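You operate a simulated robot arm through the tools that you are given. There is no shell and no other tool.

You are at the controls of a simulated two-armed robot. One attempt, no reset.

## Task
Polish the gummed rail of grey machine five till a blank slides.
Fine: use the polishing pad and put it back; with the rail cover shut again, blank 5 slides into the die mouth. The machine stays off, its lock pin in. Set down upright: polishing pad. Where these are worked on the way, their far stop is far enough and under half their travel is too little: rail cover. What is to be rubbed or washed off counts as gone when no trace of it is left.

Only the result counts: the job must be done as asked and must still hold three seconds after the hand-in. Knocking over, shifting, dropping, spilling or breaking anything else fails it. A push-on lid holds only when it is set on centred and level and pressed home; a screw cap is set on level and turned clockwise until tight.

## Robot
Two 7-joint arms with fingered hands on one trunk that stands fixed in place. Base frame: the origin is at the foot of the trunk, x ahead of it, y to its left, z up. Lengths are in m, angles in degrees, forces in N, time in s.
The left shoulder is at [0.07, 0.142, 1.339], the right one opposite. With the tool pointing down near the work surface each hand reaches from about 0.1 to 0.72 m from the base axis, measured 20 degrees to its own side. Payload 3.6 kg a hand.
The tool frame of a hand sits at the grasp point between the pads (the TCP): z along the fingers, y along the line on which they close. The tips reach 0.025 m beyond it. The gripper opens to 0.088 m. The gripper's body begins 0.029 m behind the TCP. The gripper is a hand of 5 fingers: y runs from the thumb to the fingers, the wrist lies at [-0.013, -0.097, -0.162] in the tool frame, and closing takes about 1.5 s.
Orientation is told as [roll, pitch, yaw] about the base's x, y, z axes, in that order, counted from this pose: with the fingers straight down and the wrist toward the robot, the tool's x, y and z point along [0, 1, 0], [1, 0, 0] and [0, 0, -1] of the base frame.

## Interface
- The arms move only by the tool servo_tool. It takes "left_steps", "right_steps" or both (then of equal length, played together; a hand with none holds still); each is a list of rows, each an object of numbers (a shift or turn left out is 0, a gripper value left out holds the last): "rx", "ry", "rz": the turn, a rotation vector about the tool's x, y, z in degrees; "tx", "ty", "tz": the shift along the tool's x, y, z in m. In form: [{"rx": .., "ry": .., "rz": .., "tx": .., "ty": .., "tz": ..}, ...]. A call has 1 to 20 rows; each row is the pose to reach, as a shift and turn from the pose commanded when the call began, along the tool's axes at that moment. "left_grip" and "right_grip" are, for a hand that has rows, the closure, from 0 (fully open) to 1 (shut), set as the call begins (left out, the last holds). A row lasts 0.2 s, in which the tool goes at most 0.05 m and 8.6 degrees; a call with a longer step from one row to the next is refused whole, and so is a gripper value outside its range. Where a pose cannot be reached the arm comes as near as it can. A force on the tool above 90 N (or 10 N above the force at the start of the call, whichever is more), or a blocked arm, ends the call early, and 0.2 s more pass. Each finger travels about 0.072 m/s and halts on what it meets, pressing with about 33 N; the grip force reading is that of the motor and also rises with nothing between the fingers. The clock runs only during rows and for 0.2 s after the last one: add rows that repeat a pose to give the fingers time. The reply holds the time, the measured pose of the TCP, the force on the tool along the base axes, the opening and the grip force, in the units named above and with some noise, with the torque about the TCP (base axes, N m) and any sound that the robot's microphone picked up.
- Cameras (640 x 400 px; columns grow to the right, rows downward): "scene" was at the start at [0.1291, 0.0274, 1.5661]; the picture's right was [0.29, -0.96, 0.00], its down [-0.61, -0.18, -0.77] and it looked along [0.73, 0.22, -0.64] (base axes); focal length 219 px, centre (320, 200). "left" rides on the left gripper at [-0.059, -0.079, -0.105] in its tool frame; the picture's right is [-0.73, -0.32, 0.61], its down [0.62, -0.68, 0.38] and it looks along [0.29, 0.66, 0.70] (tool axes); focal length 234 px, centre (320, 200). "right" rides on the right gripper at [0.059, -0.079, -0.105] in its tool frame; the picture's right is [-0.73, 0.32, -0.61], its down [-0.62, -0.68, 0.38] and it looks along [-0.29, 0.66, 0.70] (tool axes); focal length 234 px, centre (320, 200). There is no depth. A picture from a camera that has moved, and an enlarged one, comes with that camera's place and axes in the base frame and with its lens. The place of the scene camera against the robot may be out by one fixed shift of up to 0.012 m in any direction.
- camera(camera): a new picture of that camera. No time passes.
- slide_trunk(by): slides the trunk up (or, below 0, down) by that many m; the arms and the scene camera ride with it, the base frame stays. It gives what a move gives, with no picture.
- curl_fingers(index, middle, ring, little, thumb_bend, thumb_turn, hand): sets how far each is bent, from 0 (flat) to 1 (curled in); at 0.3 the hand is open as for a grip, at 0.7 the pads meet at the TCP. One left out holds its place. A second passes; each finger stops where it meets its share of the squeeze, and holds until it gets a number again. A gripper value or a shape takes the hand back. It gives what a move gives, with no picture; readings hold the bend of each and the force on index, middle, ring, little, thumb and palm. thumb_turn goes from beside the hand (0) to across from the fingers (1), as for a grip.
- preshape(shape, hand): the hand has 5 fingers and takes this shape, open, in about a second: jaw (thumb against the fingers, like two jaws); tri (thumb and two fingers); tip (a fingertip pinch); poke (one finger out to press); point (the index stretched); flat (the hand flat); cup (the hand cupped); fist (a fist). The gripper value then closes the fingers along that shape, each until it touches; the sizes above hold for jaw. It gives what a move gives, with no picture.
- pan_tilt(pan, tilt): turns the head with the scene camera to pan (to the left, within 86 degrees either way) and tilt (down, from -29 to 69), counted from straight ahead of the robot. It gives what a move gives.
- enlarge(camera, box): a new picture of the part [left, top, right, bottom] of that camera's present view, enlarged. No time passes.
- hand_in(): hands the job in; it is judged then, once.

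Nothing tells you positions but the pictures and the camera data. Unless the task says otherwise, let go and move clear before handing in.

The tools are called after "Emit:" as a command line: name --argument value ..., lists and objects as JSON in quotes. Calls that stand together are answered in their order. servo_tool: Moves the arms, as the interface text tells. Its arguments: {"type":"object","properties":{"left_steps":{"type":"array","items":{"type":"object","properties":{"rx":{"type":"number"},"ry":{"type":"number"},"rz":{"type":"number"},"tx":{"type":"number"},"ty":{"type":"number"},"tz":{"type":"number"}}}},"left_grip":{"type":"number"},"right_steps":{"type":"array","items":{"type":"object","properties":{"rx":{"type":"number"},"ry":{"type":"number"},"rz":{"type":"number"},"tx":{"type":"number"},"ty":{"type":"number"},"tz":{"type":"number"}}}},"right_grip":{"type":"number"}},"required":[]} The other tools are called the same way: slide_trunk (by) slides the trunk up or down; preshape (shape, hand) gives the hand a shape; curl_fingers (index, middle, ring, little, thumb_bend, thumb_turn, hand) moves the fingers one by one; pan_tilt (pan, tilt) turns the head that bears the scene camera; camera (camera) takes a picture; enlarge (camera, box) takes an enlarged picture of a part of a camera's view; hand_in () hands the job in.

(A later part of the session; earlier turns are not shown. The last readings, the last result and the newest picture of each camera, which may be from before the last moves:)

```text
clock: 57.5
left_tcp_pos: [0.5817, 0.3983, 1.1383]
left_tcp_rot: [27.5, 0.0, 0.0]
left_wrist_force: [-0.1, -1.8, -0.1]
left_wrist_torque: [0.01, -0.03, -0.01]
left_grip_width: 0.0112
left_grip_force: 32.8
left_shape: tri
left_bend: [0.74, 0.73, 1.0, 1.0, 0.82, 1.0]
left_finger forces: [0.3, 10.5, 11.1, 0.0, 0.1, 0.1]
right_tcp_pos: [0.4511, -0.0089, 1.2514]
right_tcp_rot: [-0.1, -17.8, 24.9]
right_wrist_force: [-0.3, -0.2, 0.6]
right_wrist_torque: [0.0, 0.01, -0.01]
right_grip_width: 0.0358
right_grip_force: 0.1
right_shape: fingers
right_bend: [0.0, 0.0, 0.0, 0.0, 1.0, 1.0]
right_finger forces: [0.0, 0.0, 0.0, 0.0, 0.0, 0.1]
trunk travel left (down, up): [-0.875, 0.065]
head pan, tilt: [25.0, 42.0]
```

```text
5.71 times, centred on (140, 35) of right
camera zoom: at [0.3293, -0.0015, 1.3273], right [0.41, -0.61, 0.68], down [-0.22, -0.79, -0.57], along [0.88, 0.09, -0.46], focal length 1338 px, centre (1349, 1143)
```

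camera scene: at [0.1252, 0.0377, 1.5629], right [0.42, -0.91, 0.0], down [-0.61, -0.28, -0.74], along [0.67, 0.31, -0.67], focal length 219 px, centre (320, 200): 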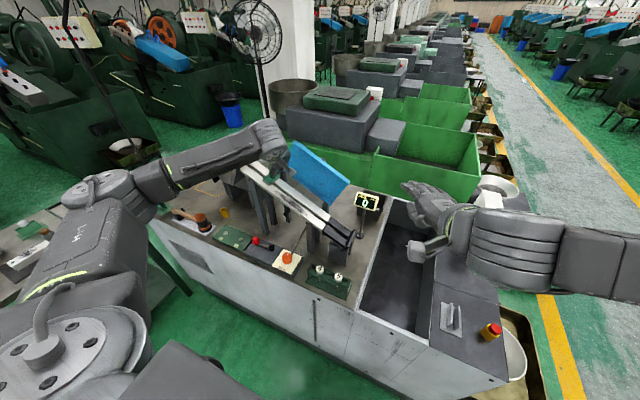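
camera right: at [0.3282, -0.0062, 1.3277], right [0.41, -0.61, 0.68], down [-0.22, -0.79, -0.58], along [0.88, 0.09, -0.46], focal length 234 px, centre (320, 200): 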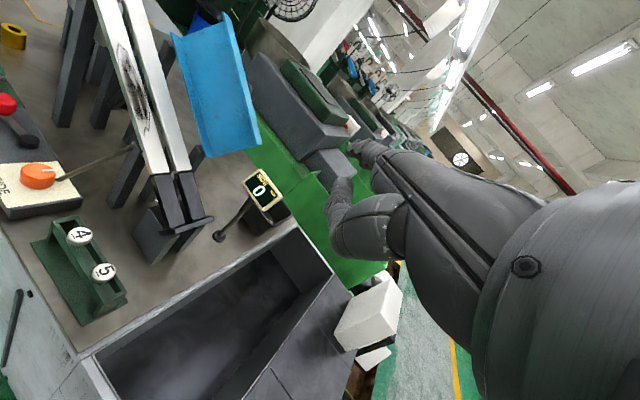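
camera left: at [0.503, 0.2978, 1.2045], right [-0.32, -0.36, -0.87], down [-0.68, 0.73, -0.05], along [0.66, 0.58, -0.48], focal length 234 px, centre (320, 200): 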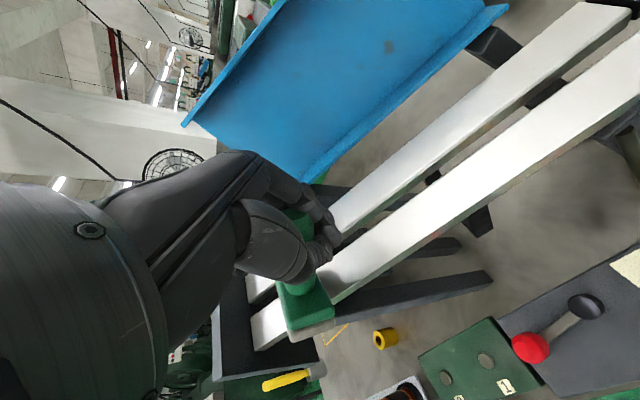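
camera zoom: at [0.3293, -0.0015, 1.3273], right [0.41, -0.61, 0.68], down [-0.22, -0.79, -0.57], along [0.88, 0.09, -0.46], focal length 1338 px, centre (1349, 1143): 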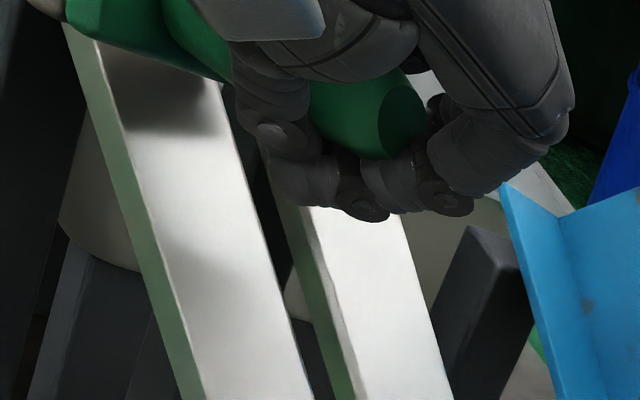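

The bar looks clean, but the handle now lies crosswise in the closed fingers (caught between middle and curled ring finger) with the sole facing up-rail. I look closer at the exact pad pose before planning how to set it upright on its tray.

Emit:
enlarge --camera "scene" --box '[255, 165, 290, 190]'

Emit:
enlarge --camera "left" --box '[260, 180, 350, 350]'

Emit:
enlarge --camera "right" --box '[70, 0, 190, 50]'

```text
16.00 times, centred on (272, 178) of scene
camera zoom: at [0.1231, 0.0403, 1.563], right [0.42, -0.91, 0.0], down [-0.61, -0.28, -0.74], along [0.67, 0.31, -0.67], focal length 3508 px, centre (1080, 560)
```

zoom: 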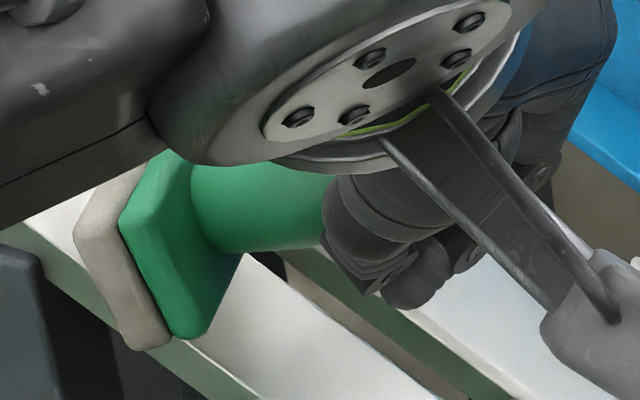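

```text
2.35 times, centred on (305, 265) of left
camera zoom: at [0.503, 0.2978, 1.2045], right [-0.32, -0.36, -0.87], down [-0.68, 0.73, -0.05], along [0.66, 0.58, -0.48], focal length 551 px, centre (355, 47)
```

zoom: 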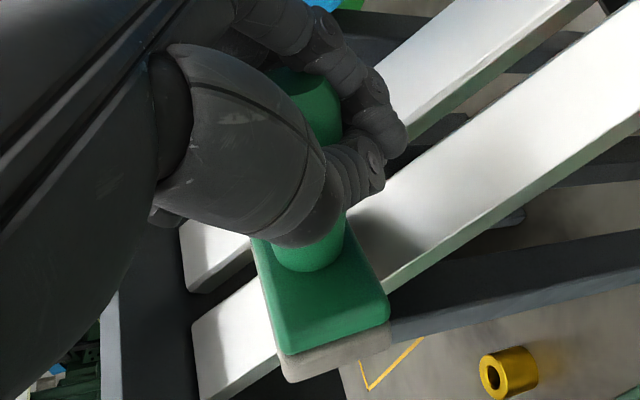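

```text
5.33 times, centred on (130, 25) of right
camera zoom: at [0.3293, -0.0015, 1.3273], right [0.41, -0.61, 0.68], down [-0.22, -0.79, -0.57], along [0.88, 0.09, -0.46], focal length 1249 px, centre (1333, 1133)
```

zoom: 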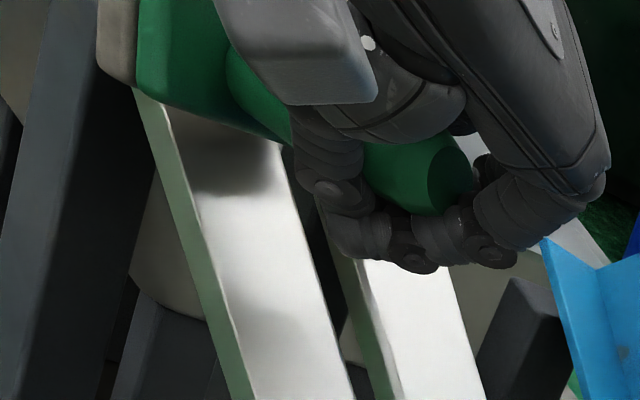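

The handle passes diagonally through the closed thumb–finger loop, about 60° off upright. Before carrying the pad back, I check the rail closely for any remaining trace of gum.

Emit:
enlarge --camera "right" --box '[110, 20, 190, 100]'

Emit:
enlarge --camera "right" --box '[130, 80, 220, 180]'

Emit:
enlarge --camera "scene" --box '[270, 170, 330, 225]'

Emit:
enlarge --camera "left" --box '[320, 0, 640, 300]'

```text
5.00 times, centred on (150, 60) of right
camera zoom: at [0.3293, -0.0015, 1.3273], right [0.41, -0.61, 0.68], down [-0.22, -0.79, -0.57], along [0.88, 0.09, -0.46], focal length 1171 px, centre (1170, 900)
```

zoom: 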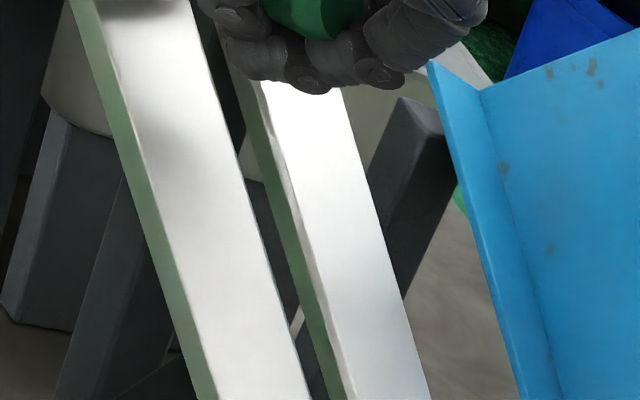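

```text
4.00 times, centred on (175, 130) of right
camera zoom: at [0.3293, -0.0015, 1.3273], right [0.41, -0.61, 0.68], down [-0.22, -0.79, -0.57], along [0.88, 0.09, -0.46], focal length 937 px, centre (900, 480)
```

zoom: 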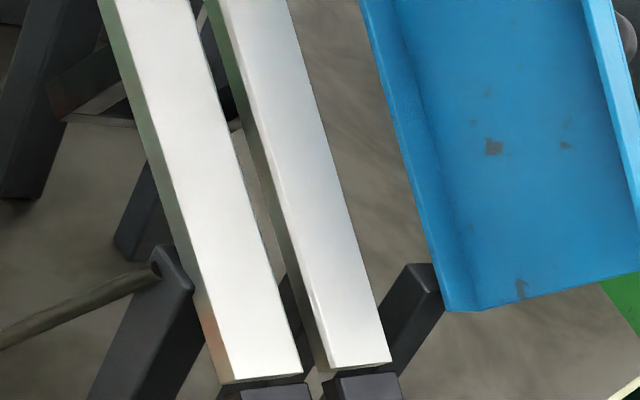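

```text
7.27 times, centred on (300, 198) of scene
camera zoom: at [0.1231, 0.0403, 1.563], right [0.42, -0.91, 0.0], down [-0.61, -0.28, -0.74], along [0.67, 0.31, -0.67], focal length 1595 px, centre (466, 218)
```

zoom: 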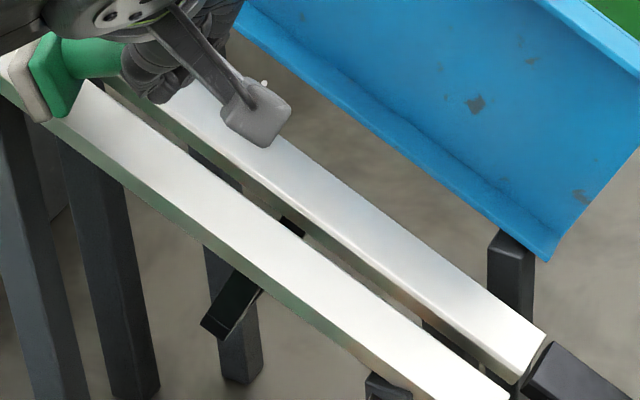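

```text
1.33 times, centred on (480, 150) of left
camera zoom: at [0.503, 0.2978, 1.2045], right [-0.32, -0.36, -0.87], down [-0.68, 0.73, -0.05], along [0.66, 0.58, -0.48], focal length 312 px, centre (107, 267)
```

zoom: 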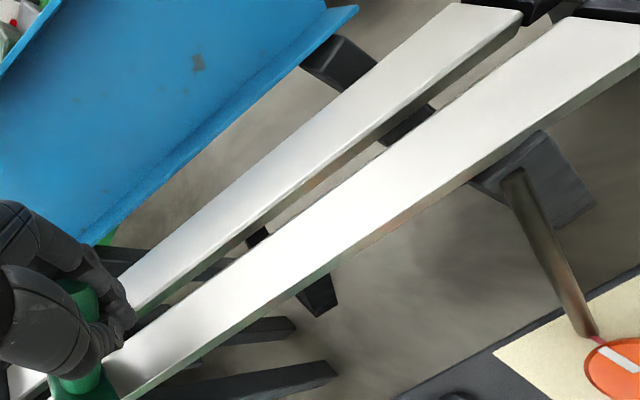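

The rail shows no trace of gum from any camera. I lift the pad off the rail slowly and check that it stays caged in the hand.

Emit:
servo_tool --left_steps '[{"tz": -0.008}, {"tz": -0.016}, {"tz": -0.028}, {"tz": -0.042}, {"tz": -0.055}]'

Emit:
enlarge --camera "left" --box '[240, 150, 440, 330]'

Emit:
enlarge --camera "scene" --box '[250, 140, 310, 185]'

Emit:
enlarge --camera "right" --box '[70, 0, 210, 90]'

```text
clock: 58.8
left_tcp_pos: [0.5813, 0.3709, 1.1886]
left_tcp_rot: [27.6, 0.1, 0.0]
left_wrist_force: [-0.2, 0.6, -1.3]
left_wrist_torque: [-0.02, -0.06, 0.03]
left_grip_width: 0.0112
left_grip_force: 33.1
left_shape: tri
left_bend: [0.74, 0.73, 1.0, 1.0, 0.82, 1.0]
left_finger forces: [0.2, 0.3, 10.3, 0.0, 0.0, 0.0]
right_tcp_pos: [0.4532, -0.0111, 1.2521]
right_tcp_rot: [0.0, -18.1, 25.0]
right_wrist_force: [0.2, 0.8, 0.6]
right_wrist_torque: [-0.01, -0.04, 0.01]
right_grip_width: 0.0361
right_grip_force: 0.0
right_shape: fingers
right_bend: [0.0, 0.0, 0.0, 0.0, 1.0, 1.0]
right_finger forces: [0.1, 0.0, 0.0, 0.0, 0.1, 0.0]
trunk travel left (down, up): [-0.875, 0.065]
head pan, tilt: [25.0, 42.0]
```

```text
2.22 times, centred on (340, 240) of left
camera zoom: at [0.5028, 0.2707, 1.2552], right [-0.32, -0.36, -0.87], down [-0.68, 0.73, -0.05], along [0.66, 0.58, -0.48], focal length 520 px, centre (276, 111)
```

zoom: 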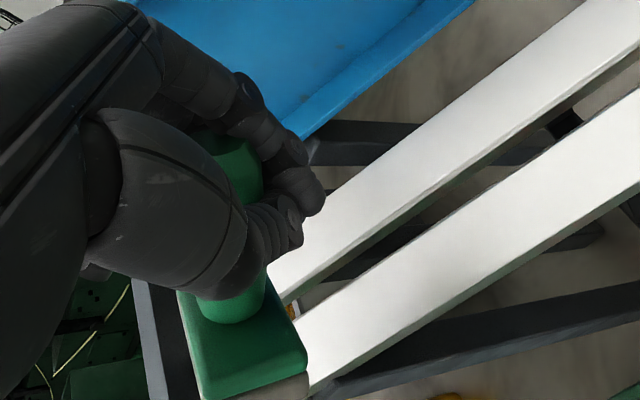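

```text
8.89 times, centred on (280, 162) of scene
camera zoom: at [0.1234, 0.0383, 1.563], right [0.42, -0.91, 0.0], down [-0.61, -0.28, -0.74], along [0.67, 0.31, -0.67], focal length 1949 px, centre (676, 533)
```

zoom: 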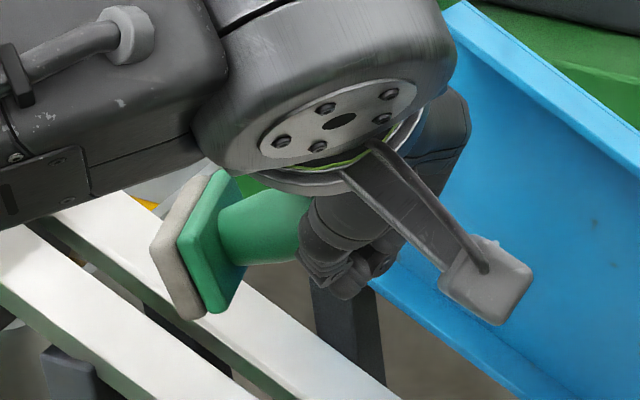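

```text
4.44 times, centred on (140, 45) of right
camera zoom: at [0.3297, -0.0032, 1.3272], right [0.41, -0.61, 0.68], down [-0.22, -0.79, -0.57], along [0.88, 0.09, -0.46], focal length 1041 px, centre (1120, 889)
```

zoom: 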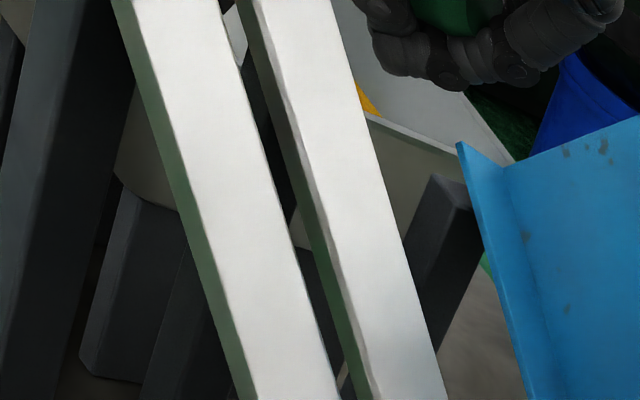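

The pad stays caged in the same attitude. I carry it slowly back in front of the hopper while rotating the hand so that the pad comes closer to upright.

Emit:
servo_tool --left_steps '[{"tx": 0.0112, "ty": -0.0305, "tz": -0.0117, "rx": -2.97, "ry": -6.78, "rz": -0.73}, {"tx": 0.0224, "ty": -0.061, "tz": -0.0233, "rx": -5.94, "ry": -13.56, "rz": -1.46}, {"tx": 0.046, "ty": -0.0843, "tz": -0.0109, "rx": -8.91, "ry": -20.34, "rz": -2.19}, {"tx": 0.0697, "ty": -0.1077, "tz": 0.0014, "rx": -11.88, "ry": -27.12, "rz": -2.92}, {"tx": 0.0933, "ty": -0.131, "tz": 0.0138, "rx": -14.84, "ry": -33.9, "rz": -3.65}]'

Emit:
camera --camera "left"

Emit:
camera --camera "scene"

Emit:
camera --camera "right"

```text
clock: 60.0
left_tcp_pos: [0.4479, 0.4619, 1.2208]
left_tcp_rot: [-6.7, -15.0, 0.9]
left_wrist_force: [0.3, -0.4, -0.2]
left_wrist_torque: [-0.05, -0.01, -0.01]
left_grip_width: 0.0116
left_grip_force: 32.5
left_shape: tri
left_bend: [0.74, 0.74, 0.99, 1.0, 0.82, 1.0]
left_finger forces: [0.5, 0.7, 4.1, 0.1, 0.1, 0.1]
right_tcp_pos: [0.4503, -0.012, 1.2521]
right_tcp_rot: [-0.1, -18.0, 24.9]
right_wrist_force: [-0.6, 0.8, 0.3]
right_wrist_torque: [-0.01, 0.0, 0.01]
right_grip_width: 0.0359
right_grip_force: 0.1
right_shape: fingers
right_bend: [0.0, 0.0, 0.0, 0.0, 1.0, 1.0]
right_finger forces: [0.1, 0.1, 0.1, 0.1, 0.0, 0.0]
trunk travel left (down, up): [-0.875, 0.065]
head pan, tilt: [25.0, 42.0]
```

```text
taken
camera left: at [0.3436, 0.4132, 1.3084], right [-0.16, -0.79, -0.59], down [-0.55, 0.57, -0.61], along [0.82, 0.22, -0.53], focal length 234 px, centre (320, 200)
```

left: 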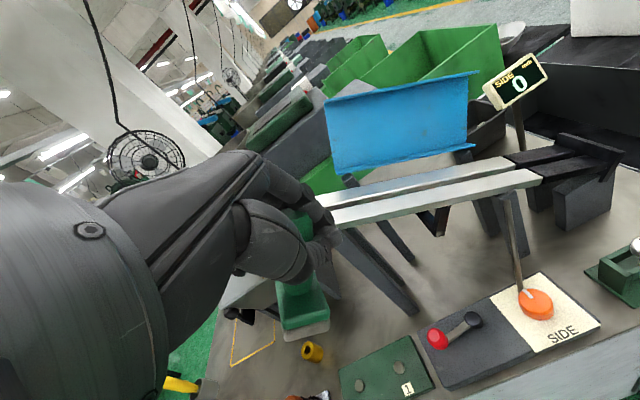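

```text
taken
camera scene: at [0.1212, 0.0385, 1.5632], right [0.42, -0.91, 0.0], down [-0.61, -0.28, -0.74], along [0.67, 0.31, -0.67], focal length 219 px, centre (320, 200)
```

scene: 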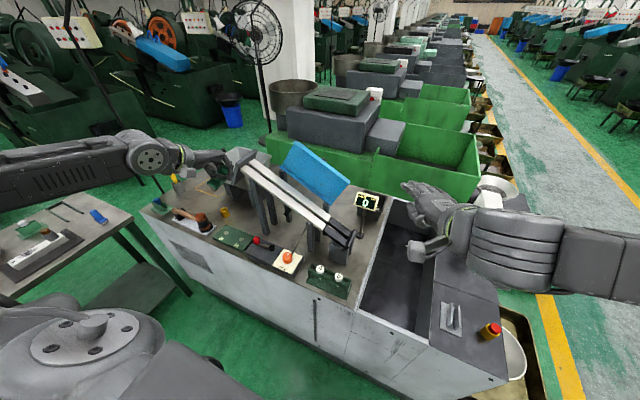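

```text
taken
camera right: at [0.3277, -0.003, 1.3277], right [0.41, -0.61, 0.68], down [-0.22, -0.79, -0.57], along [0.88, 0.09, -0.46], focal length 234 px, centre (320, 200)
```

right: 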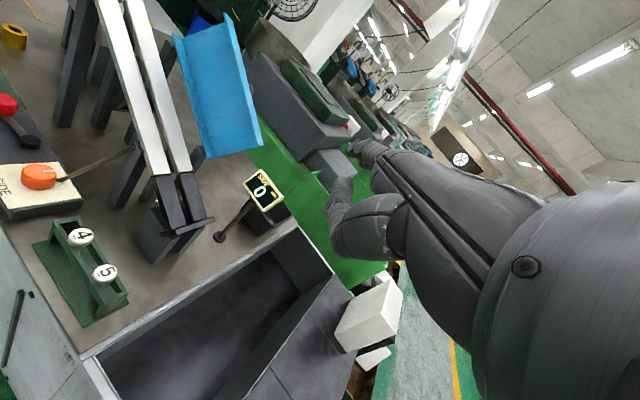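

The pad is still in the hand. I zoom to see its attitude now.

Emit:
enlarge --camera "left" --box '[230, 160, 430, 350]'

Emit:
enlarge --camera "scene" --box '[170, 135, 260, 200]'

```text
2.11 times, centred on (330, 255) of left
camera zoom: at [0.3436, 0.4132, 1.3084], right [-0.16, -0.79, -0.59], down [-0.55, 0.57, -0.61], along [0.82, 0.22, -0.53], focal length 493 px, centre (299, 84)
```

zoom: 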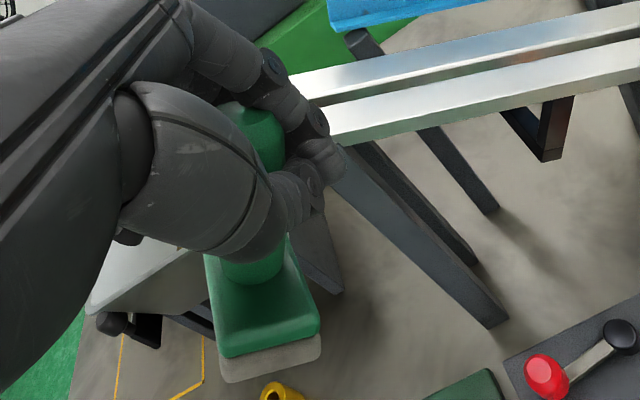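

```text
6.15 times, centred on (215, 168) of scene
camera zoom: at [0.1212, 0.0385, 1.5632], right [0.42, -0.91, 0.0], down [-0.61, -0.28, -0.74], along [0.67, 0.31, -0.67], focal length 1349 px, centre (966, 400)
```

zoom: 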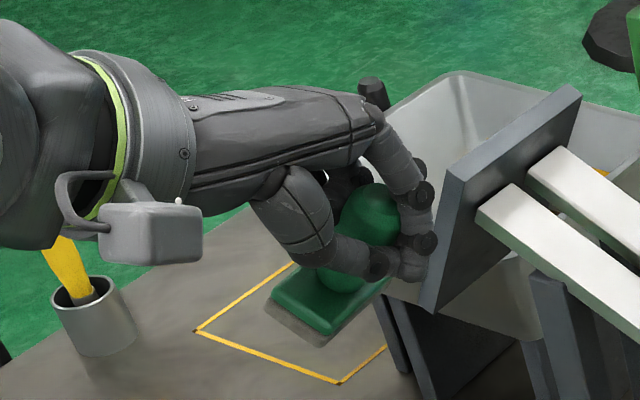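

The pad has come round to about 45° from upright as expected. I continue to above the tray while turning the hand further.

Emit:
servo_tool --left_steps '[{"tx": 0.0272, "ty": -0.0056, "tz": 0.0214, "rx": -2.6, "ry": -5.9, "rz": -0.64}, {"tx": 0.0544, "ty": -0.0113, "tz": 0.0427, "rx": -5.2, "ry": -11.85, "rz": -1.27}, {"tx": 0.0815, "ty": -0.0169, "tz": 0.0641, "rx": -7.8, "ry": -17.8, "rz": -1.9}, {"tx": 0.1087, "ty": -0.0225, "tz": 0.0854, "rx": -10.4, "ry": -23.7, "rz": -2.55}, {"tx": 0.1196, "ty": -0.0166, "tz": 0.1274, "rx": -10.4, "ry": -23.7, "rz": -2.55}, {"tx": 0.1305, "ty": -0.0108, "tz": 0.1694, "rx": -10.4, "ry": -23.7, "rz": -2.55}]'

Emit:
enlarge --camera "left" --box '[200, 130, 480, 390]'

Emit:
enlarge --camera "scene" --box '[140, 150, 270, 260]'

Emit:
camera --camera "left"

```text
clock: 61.4
left_tcp_pos: [0.4382, 0.5518, 1.1028]
left_tcp_rot: [-32.5, -23.8, 7.0]
left_wrist_force: [-0.1, -0.2, -0.7]
left_wrist_torque: [-0.02, -0.01, 0.01]
left_grip_width: 0.0117
left_grip_force: 33.2
left_shape: tri
left_bend: [0.74, 0.74, 0.99, 1.0, 0.82, 1.0]
left_finger forces: [0.9, 0.3, 5.0, 0.0, 0.1, 0.1]
left hand out of reach, approached as far as the arm can: row 5, 6
right_tcp_pos: [0.4518, -0.0112, 1.2507]
right_tcp_rot: [0.0, -17.9, 24.9]
right_wrist_force: [0.5, 0.5, 0.2]
right_wrist_torque: [-0.02, -0.01, -0.04]
right_grip_width: 0.0357
right_grip_force: 0.0
right_shape: fingers
right_bend: [0.0, 0.0, 0.0, 0.0, 1.0, 1.0]
right_finger forces: [0.0, 0.0, 0.0, 0.0, 0.0, 0.1]
trunk travel left (down, up): [-0.875, 0.065]
head pan, tilt: [25.0, 42.0]
```

```text
1.54 times, centred on (340, 260) of left
camera zoom: at [0.3186, 0.5441, 1.1812], right [-0.13, -0.96, -0.24], down [-0.39, 0.27, -0.88], along [0.91, -0.02, -0.41], focal length 360 px, centre (289, 108)
```

zoom: 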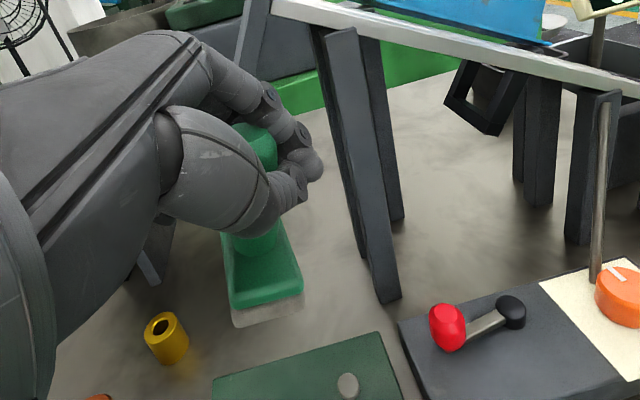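

```text
3.64 times, centred on (205, 205) of scene
camera zoom: at [0.1232, 0.0375, 1.563], right [0.42, -0.91, 0.0], down [-0.61, -0.28, -0.74], along [0.67, 0.31, -0.67], focal length 797 px, centre (738, 182)
```

zoom: 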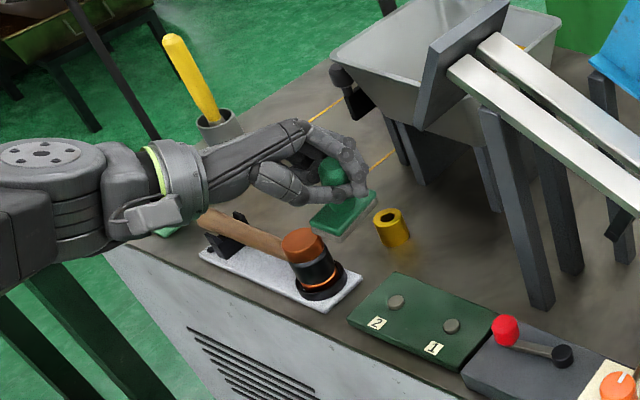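

```text
taken
camera left: at [0.3186, 0.5441, 1.1812], right [-0.13, -0.96, -0.24], down [-0.39, 0.27, -0.88], along [0.91, -0.02, -0.41], focal length 234 px, centre (320, 200)
```

left: 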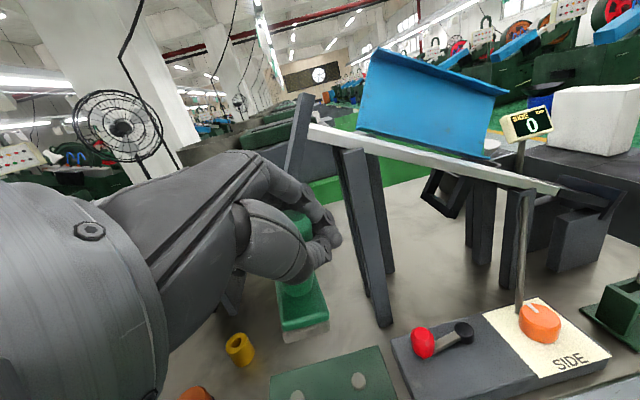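

The pad now hangs nearly upright (about 20° off) over the tray area. I continue down toward the tray in steps.

Emit:
servo_tool --left_steps '[{"tx": 0.0246, "ty": 0.0001, "tz": 0.0276}, {"tx": 0.0492, "ty": 0.0002, "tz": 0.0552}, {"tx": 0.0738, "ty": 0.0003, "tz": 0.0828}]'

Emit:
camera --camera "left"

Emit:
enlarge --camera "scene" --box '[140, 150, 270, 260]'

```text
clock: 62.1
left_tcp_pos: [0.4217, 0.5464, 1.0829]
left_tcp_rot: [-32.5, -23.7, 7.1]
left_wrist_force: [-0.8, 0.1, -0.5]
left_wrist_torque: [-0.01, -0.02, 0.05]
left_grip_width: 0.0115
left_grip_force: 33.2
left_shape: tri
left_bend: [0.74, 0.74, 0.99, 1.0, 0.82, 1.0]
left_finger forces: [1.0, 0.3, 4.6, 0.1, 0.0, 0.1]
left hand out of reach, approached as far as the arm can: row 1, 2, 3
right_tcp_pos: [0.4525, -0.0109, 1.2501]
right_tcp_rot: [-0.1, -17.9, 24.9]
right_wrist_force: [-0.3, 0.4, -1.0]
right_wrist_torque: [-0.01, -0.02, -0.01]
right_grip_width: 0.0356
right_grip_force: 0.1
right_shape: fingers
right_bend: [0.0, 0.0, 0.0, 0.0, 1.0, 1.0]
right_finger forces: [0.0, 0.1, 0.0, 0.1, 0.0, 0.1]
trunk travel left (down, up): [-0.875, 0.065]
head pan, tilt: [25.0, 42.0]
```

```text
taken
camera left: at [0.3016, 0.5383, 1.1617], right [-0.13, -0.96, -0.24], down [-0.39, 0.27, -0.88], along [0.91, -0.02, -0.41], focal length 234 px, centre (320, 200)
```

left: 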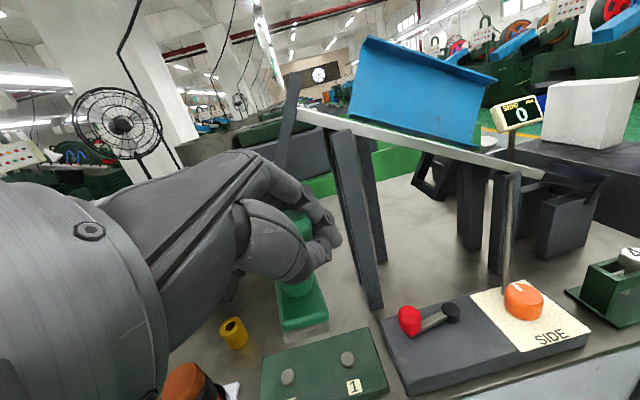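

```text
3.64 times, centred on (205, 205) of scene
camera zoom: at [0.1235, 0.0391, 1.563], right [0.42, -0.91, 0.0], down [-0.61, -0.28, -0.74], along [0.67, 0.31, -0.67], focal length 797 px, centre (738, 182)
```

zoom: 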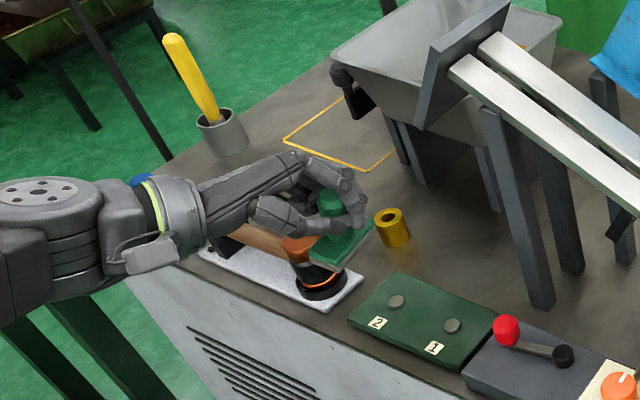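

The arm is at its reach limit for this hand attitude at the tray. Lowering the trunk brings the shoulder nearer; everything around both hands is clear below, so I slide down 0.10 m.

Emit:
slide_trunk --by -0.1

Emit:
camera --camera "left"

Emit:
camera --camera "scene"

Emit:
enlarge --camera "left" --box '[220, 160, 420, 390]'

```text
clock: 63.5
left_tcp_pos: [0.4206, 0.5458, 0.9828]
left_tcp_rot: [-32.5, -23.8, 7.1]
left_wrist_force: [0.2, -0.2, -0.7]
left_wrist_torque: [-0.05, -0.02, 0.04]
left_grip_width: 0.0115
left_grip_force: 33.8
left_shape: tri
left_bend: [0.74, 0.74, 0.99, 1.0, 0.82, 1.0]
left_finger forces: [0.9, 0.3, 4.5, 0.0, 0.1, 0.0]
right_tcp_pos: [0.4511, -0.0109, 1.1509]
right_tcp_rot: [-0.2, -17.9, 24.9]
right_wrist_force: [0.8, -0.2, 0.1]
right_wrist_torque: [0.0, 0.0, -0.04]
right_grip_width: 0.0361
right_grip_force: 0.0
right_shape: fingers
right_bend: [0.0, 0.0, 0.0, 0.0, 1.0, 1.0]
right_finger forces: [0.0, 0.1, 0.1, 0.1, 0.1, 0.0]
trunk travel left (down, up): [-0.775, 0.165]
head pan, tilt: [25.0, 42.0]
```

```text
taken
camera left: at [0.3015, 0.5379, 1.0621], right [-0.13, -0.96, -0.24], down [-0.39, 0.27, -0.88], along [0.91, -0.02, -0.41], focal length 234 px, centre (320, 200)
```

left: 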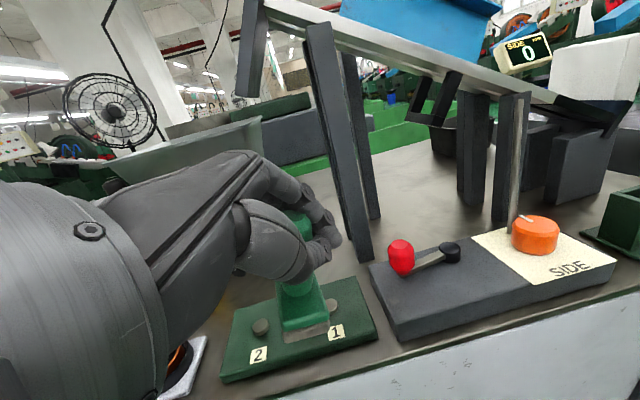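

```text
taken
camera scene: at [0.1233, 0.0385, 1.463], right [0.42, -0.91, 0.0], down [-0.61, -0.28, -0.74], along [0.67, 0.31, -0.67], focal length 219 px, centre (320, 200)
```

scene: 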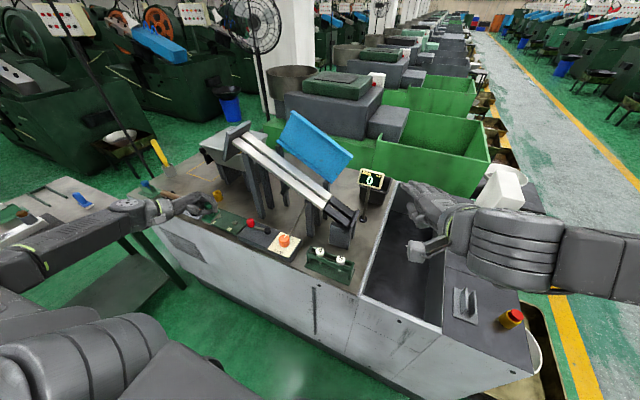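

```text
1.74 times, centred on (320, 275) of left
camera zoom: at [0.3015, 0.5379, 1.0621], right [-0.13, -0.96, -0.24], down [-0.39, 0.27, -0.88], along [0.91, -0.02, -0.41], focal length 407 px, centre (320, 70)
```

zoom: 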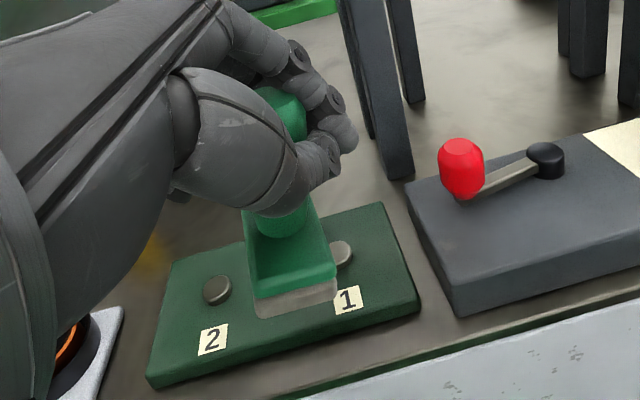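

The pad is now only about 13° off upright, with its centre near (0.425, 0.568) just in front of the tray. I move it over its home spot while still about 3 cm above the tray.

Emit:
servo_tool --left_steps '[{"tx": 0.0159, "ty": 0.0182, "tz": 0.0124}, {"tx": 0.0317, "ty": 0.0365, "tz": 0.0247}, {"tx": 0.0476, "ty": 0.0547, "tz": 0.0371}]'

Emit:
camera --camera "left"

Emit:
enlarge --camera "left" --box '[220, 160, 420, 390]'

Emit:
enlarge --camera "scene" --box '[160, 170, 270, 260]'

```text
clock: 64.3
left_tcp_pos: [0.4389, 0.5505, 1.0]
left_tcp_rot: [-32.4, -23.8, 7.1]
left_wrist_force: [0.0, 0.3, -1.1]
left_wrist_torque: [0.01, -0.01, -0.01]
left_grip_width: 0.0116
left_grip_force: 33.0
left_shape: tri
left_bend: [0.74, 0.74, 0.99, 1.0, 0.82, 1.0]
left_finger forces: [0.9, 0.2, 4.5, 0.1, 0.0, 0.0]
left hand out of reach, approached as far as the arm can: row 1, 2, 3
right_tcp_pos: [0.4516, -0.0108, 1.1515]
right_tcp_rot: [-0.1, -17.9, 24.9]
right_wrist_force: [-0.3, -0.1, 0.6]
right_wrist_torque: [0.0, -0.03, 0.03]
right_grip_width: 0.0361
right_grip_force: 0.1
right_shape: fingers
right_bend: [0.0, 0.0, 0.0, 0.0, 1.0, 1.0]
right_finger forces: [0.0, 0.0, 0.0, 0.0, 0.0, 0.0]
trunk travel left (down, up): [-0.775, 0.165]
head pan, tilt: [25.0, 42.0]
```

```text
taken
camera left: at [0.3186, 0.5428, 1.0795], right [-0.13, -0.96, -0.24], down [-0.4, 0.27, -0.88], along [0.91, -0.02, -0.42], focal length 234 px, centre (320, 200)
```

left: 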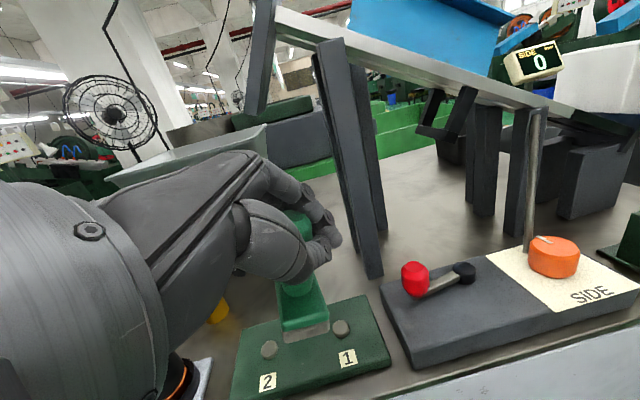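

```text
1.74 times, centred on (320, 275) of left
camera zoom: at [0.3186, 0.5428, 1.0795], right [-0.13, -0.96, -0.24], down [-0.4, 0.27, -0.88], along [0.91, -0.02, -0.42], focal length 407 px, centre (320, 70)
```

zoom: 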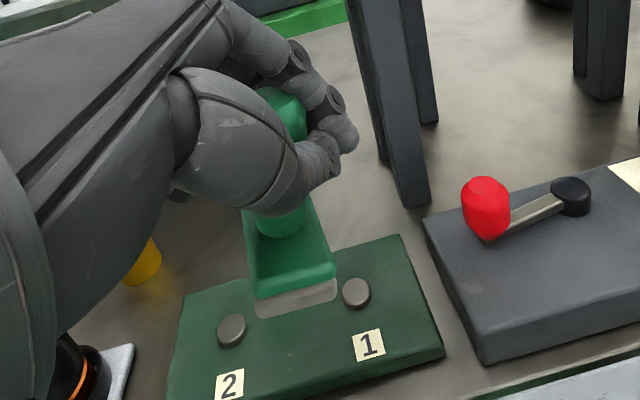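

```text
4.44 times, centred on (215, 215) of scene
camera zoom: at [0.1236, 0.0385, 1.463], right [0.42, -0.91, 0.0], down [-0.61, -0.28, -0.74], along [0.67, 0.31, -0.67], focal length 975 px, centre (787, 133)
```

zoom: 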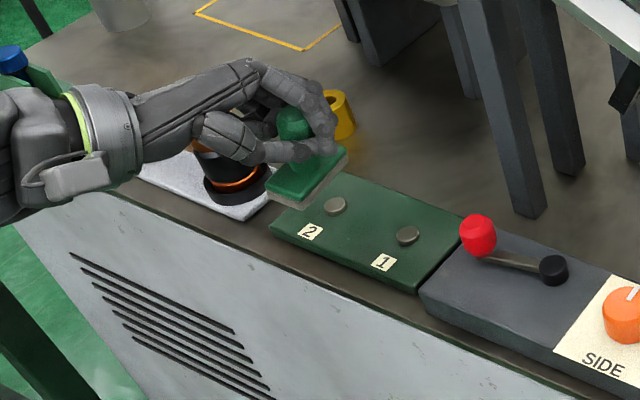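

The wrist is at its limit with the fingers turned to the right. I yaw the hand about 35° to the left in place, which lines the hand up with the forearm.

Emit:
servo_tool --left_steps '[{"rx": -3.44, "ry": 2.82, "rz": -5.4}, {"rx": -6.88, "ry": 5.64, "rz": -10.8}, {"rx": -10.32, "ry": 8.46, "rz": -16.2}, {"rx": -13.76, "ry": 11.28, "rz": -21.6}, {"rx": -17.2, "ry": 14.1, "rz": -27.0}]'

Emit:
camera --camera "left"

Emit:
enlarge --camera "scene" --box '[160, 170, 270, 260]'

```text
clock: 65.5
left_tcp_pos: [0.4409, 0.5508, 1.0002]
left_tcp_rot: [-32.6, -23.7, 42.2]
left_wrist_force: [0.6, -0.3, -1.2]
left_wrist_torque: [-0.02, 0.01, 0.03]
left_grip_width: 0.0113
left_grip_force: 32.9
left_shape: tri
left_bend: [0.74, 0.74, 0.99, 1.0, 0.82, 1.0]
left_finger forces: [0.8, 0.2, 3.8, 0.0, 0.0, 0.0]
right_tcp_pos: [0.4525, -0.0117, 1.1506]
right_tcp_rot: [0.0, -18.0, 24.9]
right_wrist_force: [-0.1, 0.8, 0.0]
right_wrist_torque: [0.04, 0.0, 0.0]
right_grip_width: 0.0361
right_grip_force: 0.1
right_shape: fingers
right_bend: [0.0, 0.0, 0.0, 0.0, 1.0, 1.0]
right_finger forces: [0.1, 0.1, 0.0, 0.1, 0.0, 0.0]
trunk travel left (down, up): [-0.775, 0.165]
head pan, tilt: [25.0, 42.0]
```

```text
taken
camera left: at [0.348, 0.4748, 1.0776], right [0.45, -0.86, -0.24], down [-0.48, 0.0, -0.88], along [0.76, 0.51, -0.41], focal length 234 px, centre (320, 200)
```

left: 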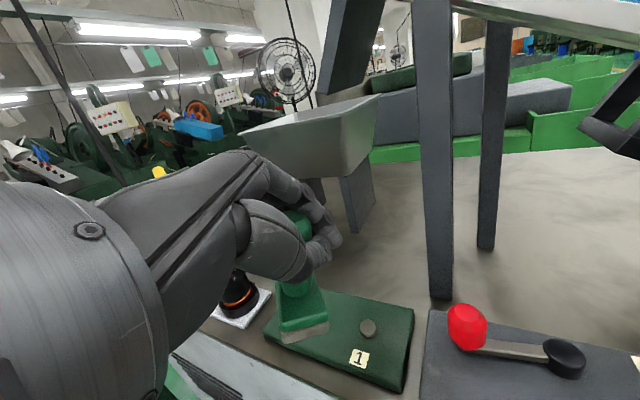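

```text
4.44 times, centred on (215, 215) of scene
camera zoom: at [0.1242, 0.038, 1.4629], right [0.42, -0.91, 0.0], down [-0.61, -0.28, -0.74], along [0.67, 0.31, -0.67], focal length 975 px, centre (787, 133)
```

zoom: 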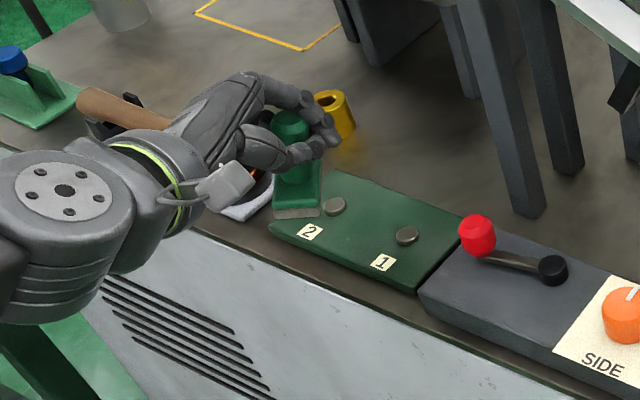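

The yaw freed the wrist. I move the pad over its home spot, stopping about 3 cm above the tray.

Emit:
servo_tool --left_steps '[{"tx": 0.0036, "ty": 0.0124, "tz": 0.0236}, {"tx": 0.0072, "ty": 0.0249, "tz": 0.0473}, {"tx": 0.0108, "ty": 0.0373, "tz": 0.0709}]'

Emit:
camera --camera "left"

Emit:
enlarge --camera "scene" --box '[170, 190, 260, 260]'

Emit:
enlarge --camera "left" --box '[230, 190, 430, 390]'

```text
clock: 66.3
left_tcp_pos: [0.5041, 0.5703, 0.9534]
left_tcp_rot: [-32.6, -23.7, 42.1]
left_wrist_force: [-0.8, -0.1, -1.3]
left_wrist_torque: [0.02, 0.0, -0.01]
left_grip_width: 0.0112
left_grip_force: 32.8
left_shape: tri
left_bend: [0.74, 0.74, 0.99, 1.0, 0.82, 1.0]
left_finger forces: [0.8, 0.2, 3.6, 0.0, 0.0, 0.1]
right_tcp_pos: [0.4521, -0.0108, 1.1515]
right_tcp_rot: [-0.1, -17.9, 25.0]
right_wrist_force: [0.3, 0.4, 0.1]
right_wrist_torque: [-0.02, 0.01, 0.02]
right_grip_width: 0.036
right_grip_force: 0.0
right_shape: fingers
right_bend: [0.0, 0.0, 0.0, 0.0, 1.0, 1.0]
right_finger forces: [0.1, 0.0, 0.0, 0.0, 0.1, 0.1]
trunk travel left (down, up): [-0.775, 0.165]
head pan, tilt: [25.0, 42.0]
```

```text
taken
camera left: at [0.4115, 0.4944, 1.0317], right [0.45, -0.86, -0.24], down [-0.48, 0.0, -0.88], along [0.75, 0.51, -0.42], focal length 234 px, centre (320, 200)
```

left: 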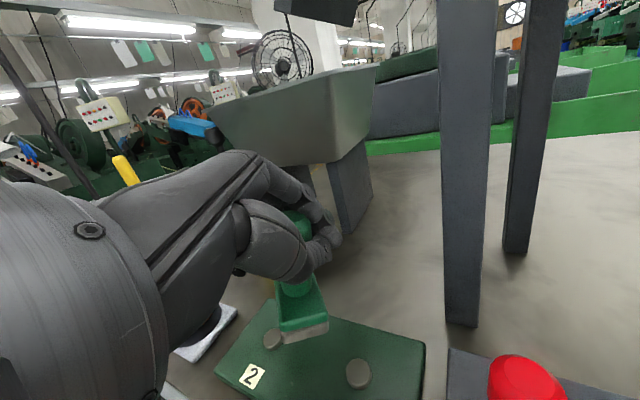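

```text
5.71 times, centred on (215, 225) of scene
camera zoom: at [0.1243, 0.039, 1.4629], right [0.42, -0.91, 0.0], down [-0.61, -0.28, -0.74], along [0.67, 0.31, -0.67], focal length 1253 px, centre (920, 57)
```

zoom: 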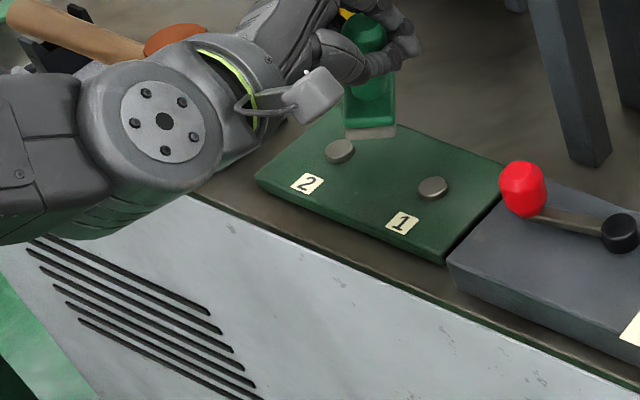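

```text
2.00 times, centred on (330, 290) of left
camera zoom: at [0.4115, 0.4944, 1.0317], right [0.45, -0.86, -0.24], down [-0.48, 0.0, -0.88], along [0.75, 0.51, -0.42], focal length 468 px, centre (300, 20)
```

zoom: 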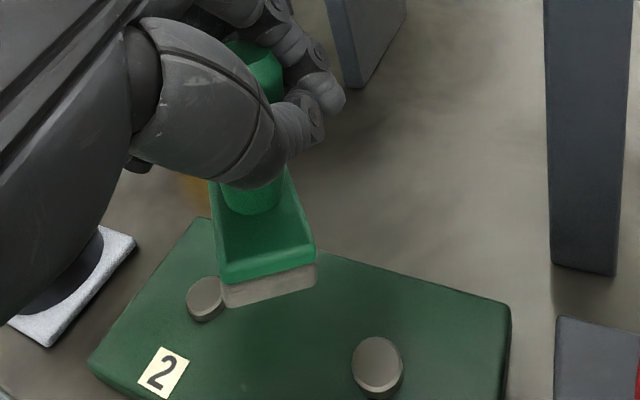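

The pad's centre is at about (0.494, 0.590), clear of both discs, with its sole about 3 cm above the tray. I lower straight down until it just touches.

Emit:
servo_tool --left_steps '[{"tx": 0.0069, "ty": -0.0056, "tz": 0.0108}, {"tx": 0.0118, "ty": -0.0097, "tz": 0.0185}, {"tx": 0.0143, "ty": -0.0117, "tz": 0.0224}]'

Emit:
enlarge --camera "left" --box '[230, 190, 430, 390]'

Emit:
enlarge --camera "scene" --box '[190, 190, 250, 240]'

```text
clock: 67.1
left_tcp_pos: [0.5066, 0.5703, 0.9257]
left_tcp_rot: [-32.5, -23.8, 42.1]
left_wrist_force: [0.3, -0.3, -0.8]
left_wrist_torque: [-0.01, -0.05, -0.04]
left_grip_width: 0.0113
left_grip_force: 32.6
left_shape: tri
left_bend: [0.74, 0.74, 0.99, 1.0, 0.82, 1.0]
left_finger forces: [0.8, 0.3, 3.6, 0.1, 0.0, 0.1]
right_tcp_pos: [0.4527, -0.0114, 1.1517]
right_tcp_rot: [-0.2, -18.0, 24.9]
right_wrist_force: [0.3, -0.4, -0.3]
right_wrist_torque: [-0.01, -0.01, 0.0]
right_grip_width: 0.0361
right_grip_force: 0.1
right_shape: fingers
right_bend: [0.0, 0.0, 0.0, 0.0, 1.0, 1.0]
right_finger forces: [0.0, 0.1, 0.0, 0.0, 0.0, 0.1]
trunk travel left (down, up): [-0.775, 0.165]
head pan, tilt: [25.0, 42.0]
```

```text
2.00 times, centred on (330, 290) of left
camera zoom: at [0.4121, 0.4937, 1.0037], right [0.45, -0.86, -0.24], down [-0.48, 0.0, -0.88], along [0.76, 0.51, -0.41], focal length 468 px, centre (300, 20)
```

zoom: 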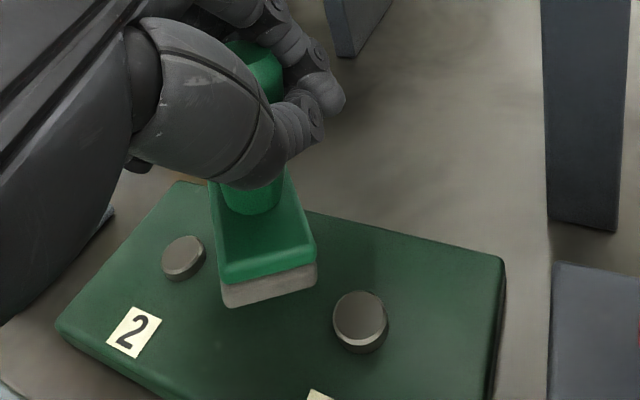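

```text
8.00 times, centred on (220, 215) of scene
camera zoom: at [0.1233, 0.0385, 1.463], right [0.42, -0.91, 0.0], down [-0.61, -0.28, -0.74], along [0.67, 0.31, -0.67], focal length 1754 px, centre (1120, 80)
```

zoom: 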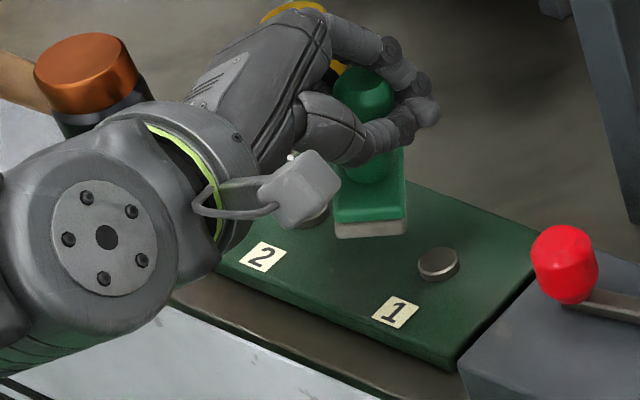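

The pad is a few millimetres above the tray. I lower a little more and watch the force.

Emit:
servo_tool --left_steps '[{"tx": 0.002, "ty": -0.0016, "tz": 0.0031}, {"tx": 0.0039, "ty": -0.0032, "tz": 0.0062}, {"tx": 0.0054, "ty": -0.0044, "tz": 0.0085}]'

Emit:
enlarge --camera "left" --box '[250, 230, 410, 390]'

Emit:
enlarge --camera "scene" --box '[200, 195, 250, 235]'

```text
clock: 67.9
left_tcp_pos: [0.5049, 0.5703, 0.914]
left_tcp_rot: [-32.6, -23.8, 42.2]
left_wrist_force: [0.3, 0.1, -1.3]
left_wrist_torque: [-0.03, -0.01, 0.01]
left_grip_width: 0.0114
left_grip_force: 33.2
left_shape: tri
left_bend: [0.74, 0.74, 0.99, 1.0, 0.82, 1.0]
left_finger forces: [0.8, 0.3, 3.6, 0.1, 0.1, 0.0]
right_tcp_pos: [0.4532, -0.0115, 1.1502]
right_tcp_rot: [0.0, -17.8, 24.9]
right_wrist_force: [-0.7, -0.5, -0.2]
right_wrist_torque: [0.0, 0.0, 0.0]
right_grip_width: 0.0359
right_grip_force: 0.0
right_shape: fingers
right_bend: [0.0, 0.0, 0.0, 0.0, 1.0, 1.0]
right_finger forces: [0.0, 0.0, 0.0, 0.0, 0.1, 0.1]
trunk travel left (down, up): [-0.775, 0.165]
head pan, tilt: [25.0, 42.0]
```

```text
2.50 times, centred on (330, 310) of left
camera zoom: at [0.4118, 0.4939, 0.9915], right [0.45, -0.86, -0.24], down [-0.48, 0.0, -0.88], along [0.76, 0.51, -0.41], focal length 585 px, centre (295, -75)
```

zoom: 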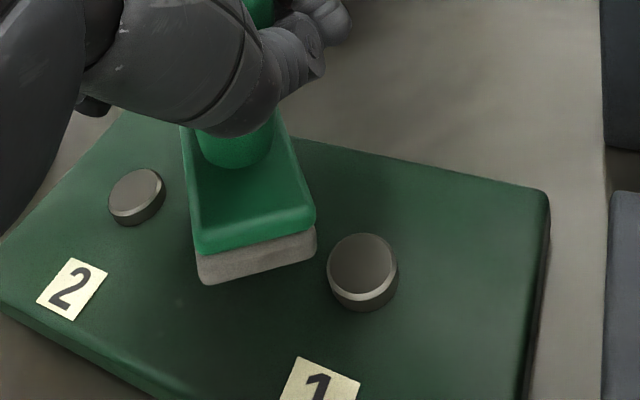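

```text
10.00 times, centred on (225, 215) of scene
camera zoom: at [0.1236, 0.0386, 1.463], right [0.42, -0.91, 0.0], down [-0.61, -0.28, -0.74], along [0.67, 0.31, -0.67], focal length 2193 px, centre (1270, 50)
```

zoom: 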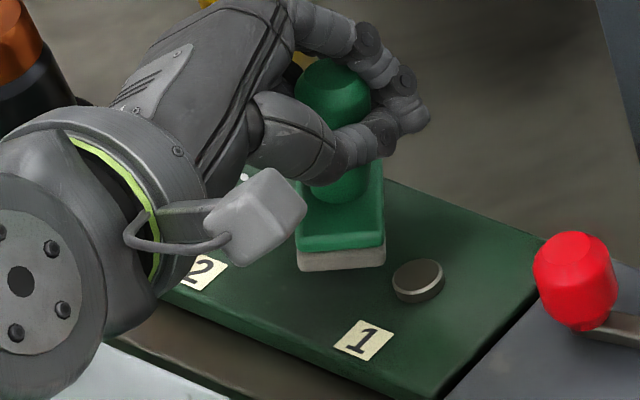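

No contact yet, but the sole is within a few millimetres. I go down in small steps until contact shows.

Emit:
servo_tool --left_steps '[{"tx": 0.0015, "ty": -0.0012, "tz": 0.0023}, {"tx": 0.003, "ty": -0.0024, "tz": 0.0046}, {"tx": 0.003, "ty": -0.0024, "tz": 0.0046}]'

Emit:
enlarge --camera "left" --box '[250, 230, 410, 390]'

```text
clock: 68.7
left_tcp_pos: [0.5048, 0.5696, 0.9077]
left_tcp_rot: [-32.4, -23.8, 42.1]
left_wrist_force: [0.0, 0.4, -1.9]
left_wrist_torque: [-0.01, 0.01, -0.04]
left_grip_width: 0.0114
left_grip_force: 33.2
left_shape: tri
left_bend: [0.74, 0.74, 0.99, 1.0, 0.82, 1.0]
left_finger forces: [0.7, 0.3, 3.6, 0.0, 0.1, 0.1]
right_tcp_pos: [0.4517, -0.0101, 1.1506]
right_tcp_rot: [-0.1, -18.0, 24.9]
right_wrist_force: [-0.1, -0.4, 0.1]
right_wrist_torque: [-0.01, 0.0, 0.01]
right_grip_width: 0.0359
right_grip_force: 0.0
right_shape: fingers
right_bend: [0.0, 0.0, 0.0, 0.0, 1.0, 1.0]
right_finger forces: [0.1, 0.0, 0.0, 0.0, 0.0, 0.1]
trunk travel left (down, up): [-0.775, 0.165]
head pan, tilt: [25.0, 42.0]
```

```text
2.50 times, centred on (330, 310) of left
camera zoom: at [0.4112, 0.4945, 0.9861], right [0.45, -0.86, -0.24], down [-0.48, 0.0, -0.88], along [0.76, 0.51, -0.41], focal length 585 px, centre (295, -75)
```

zoom: 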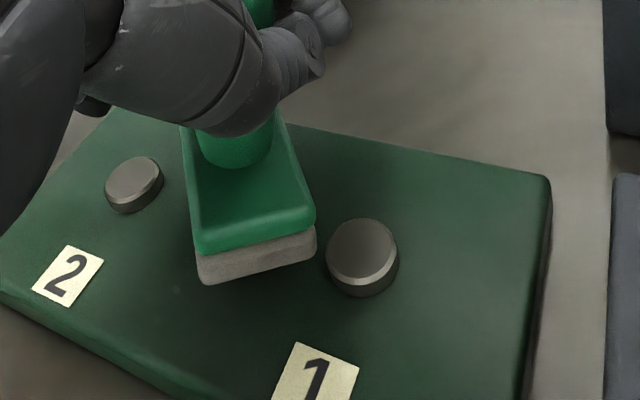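

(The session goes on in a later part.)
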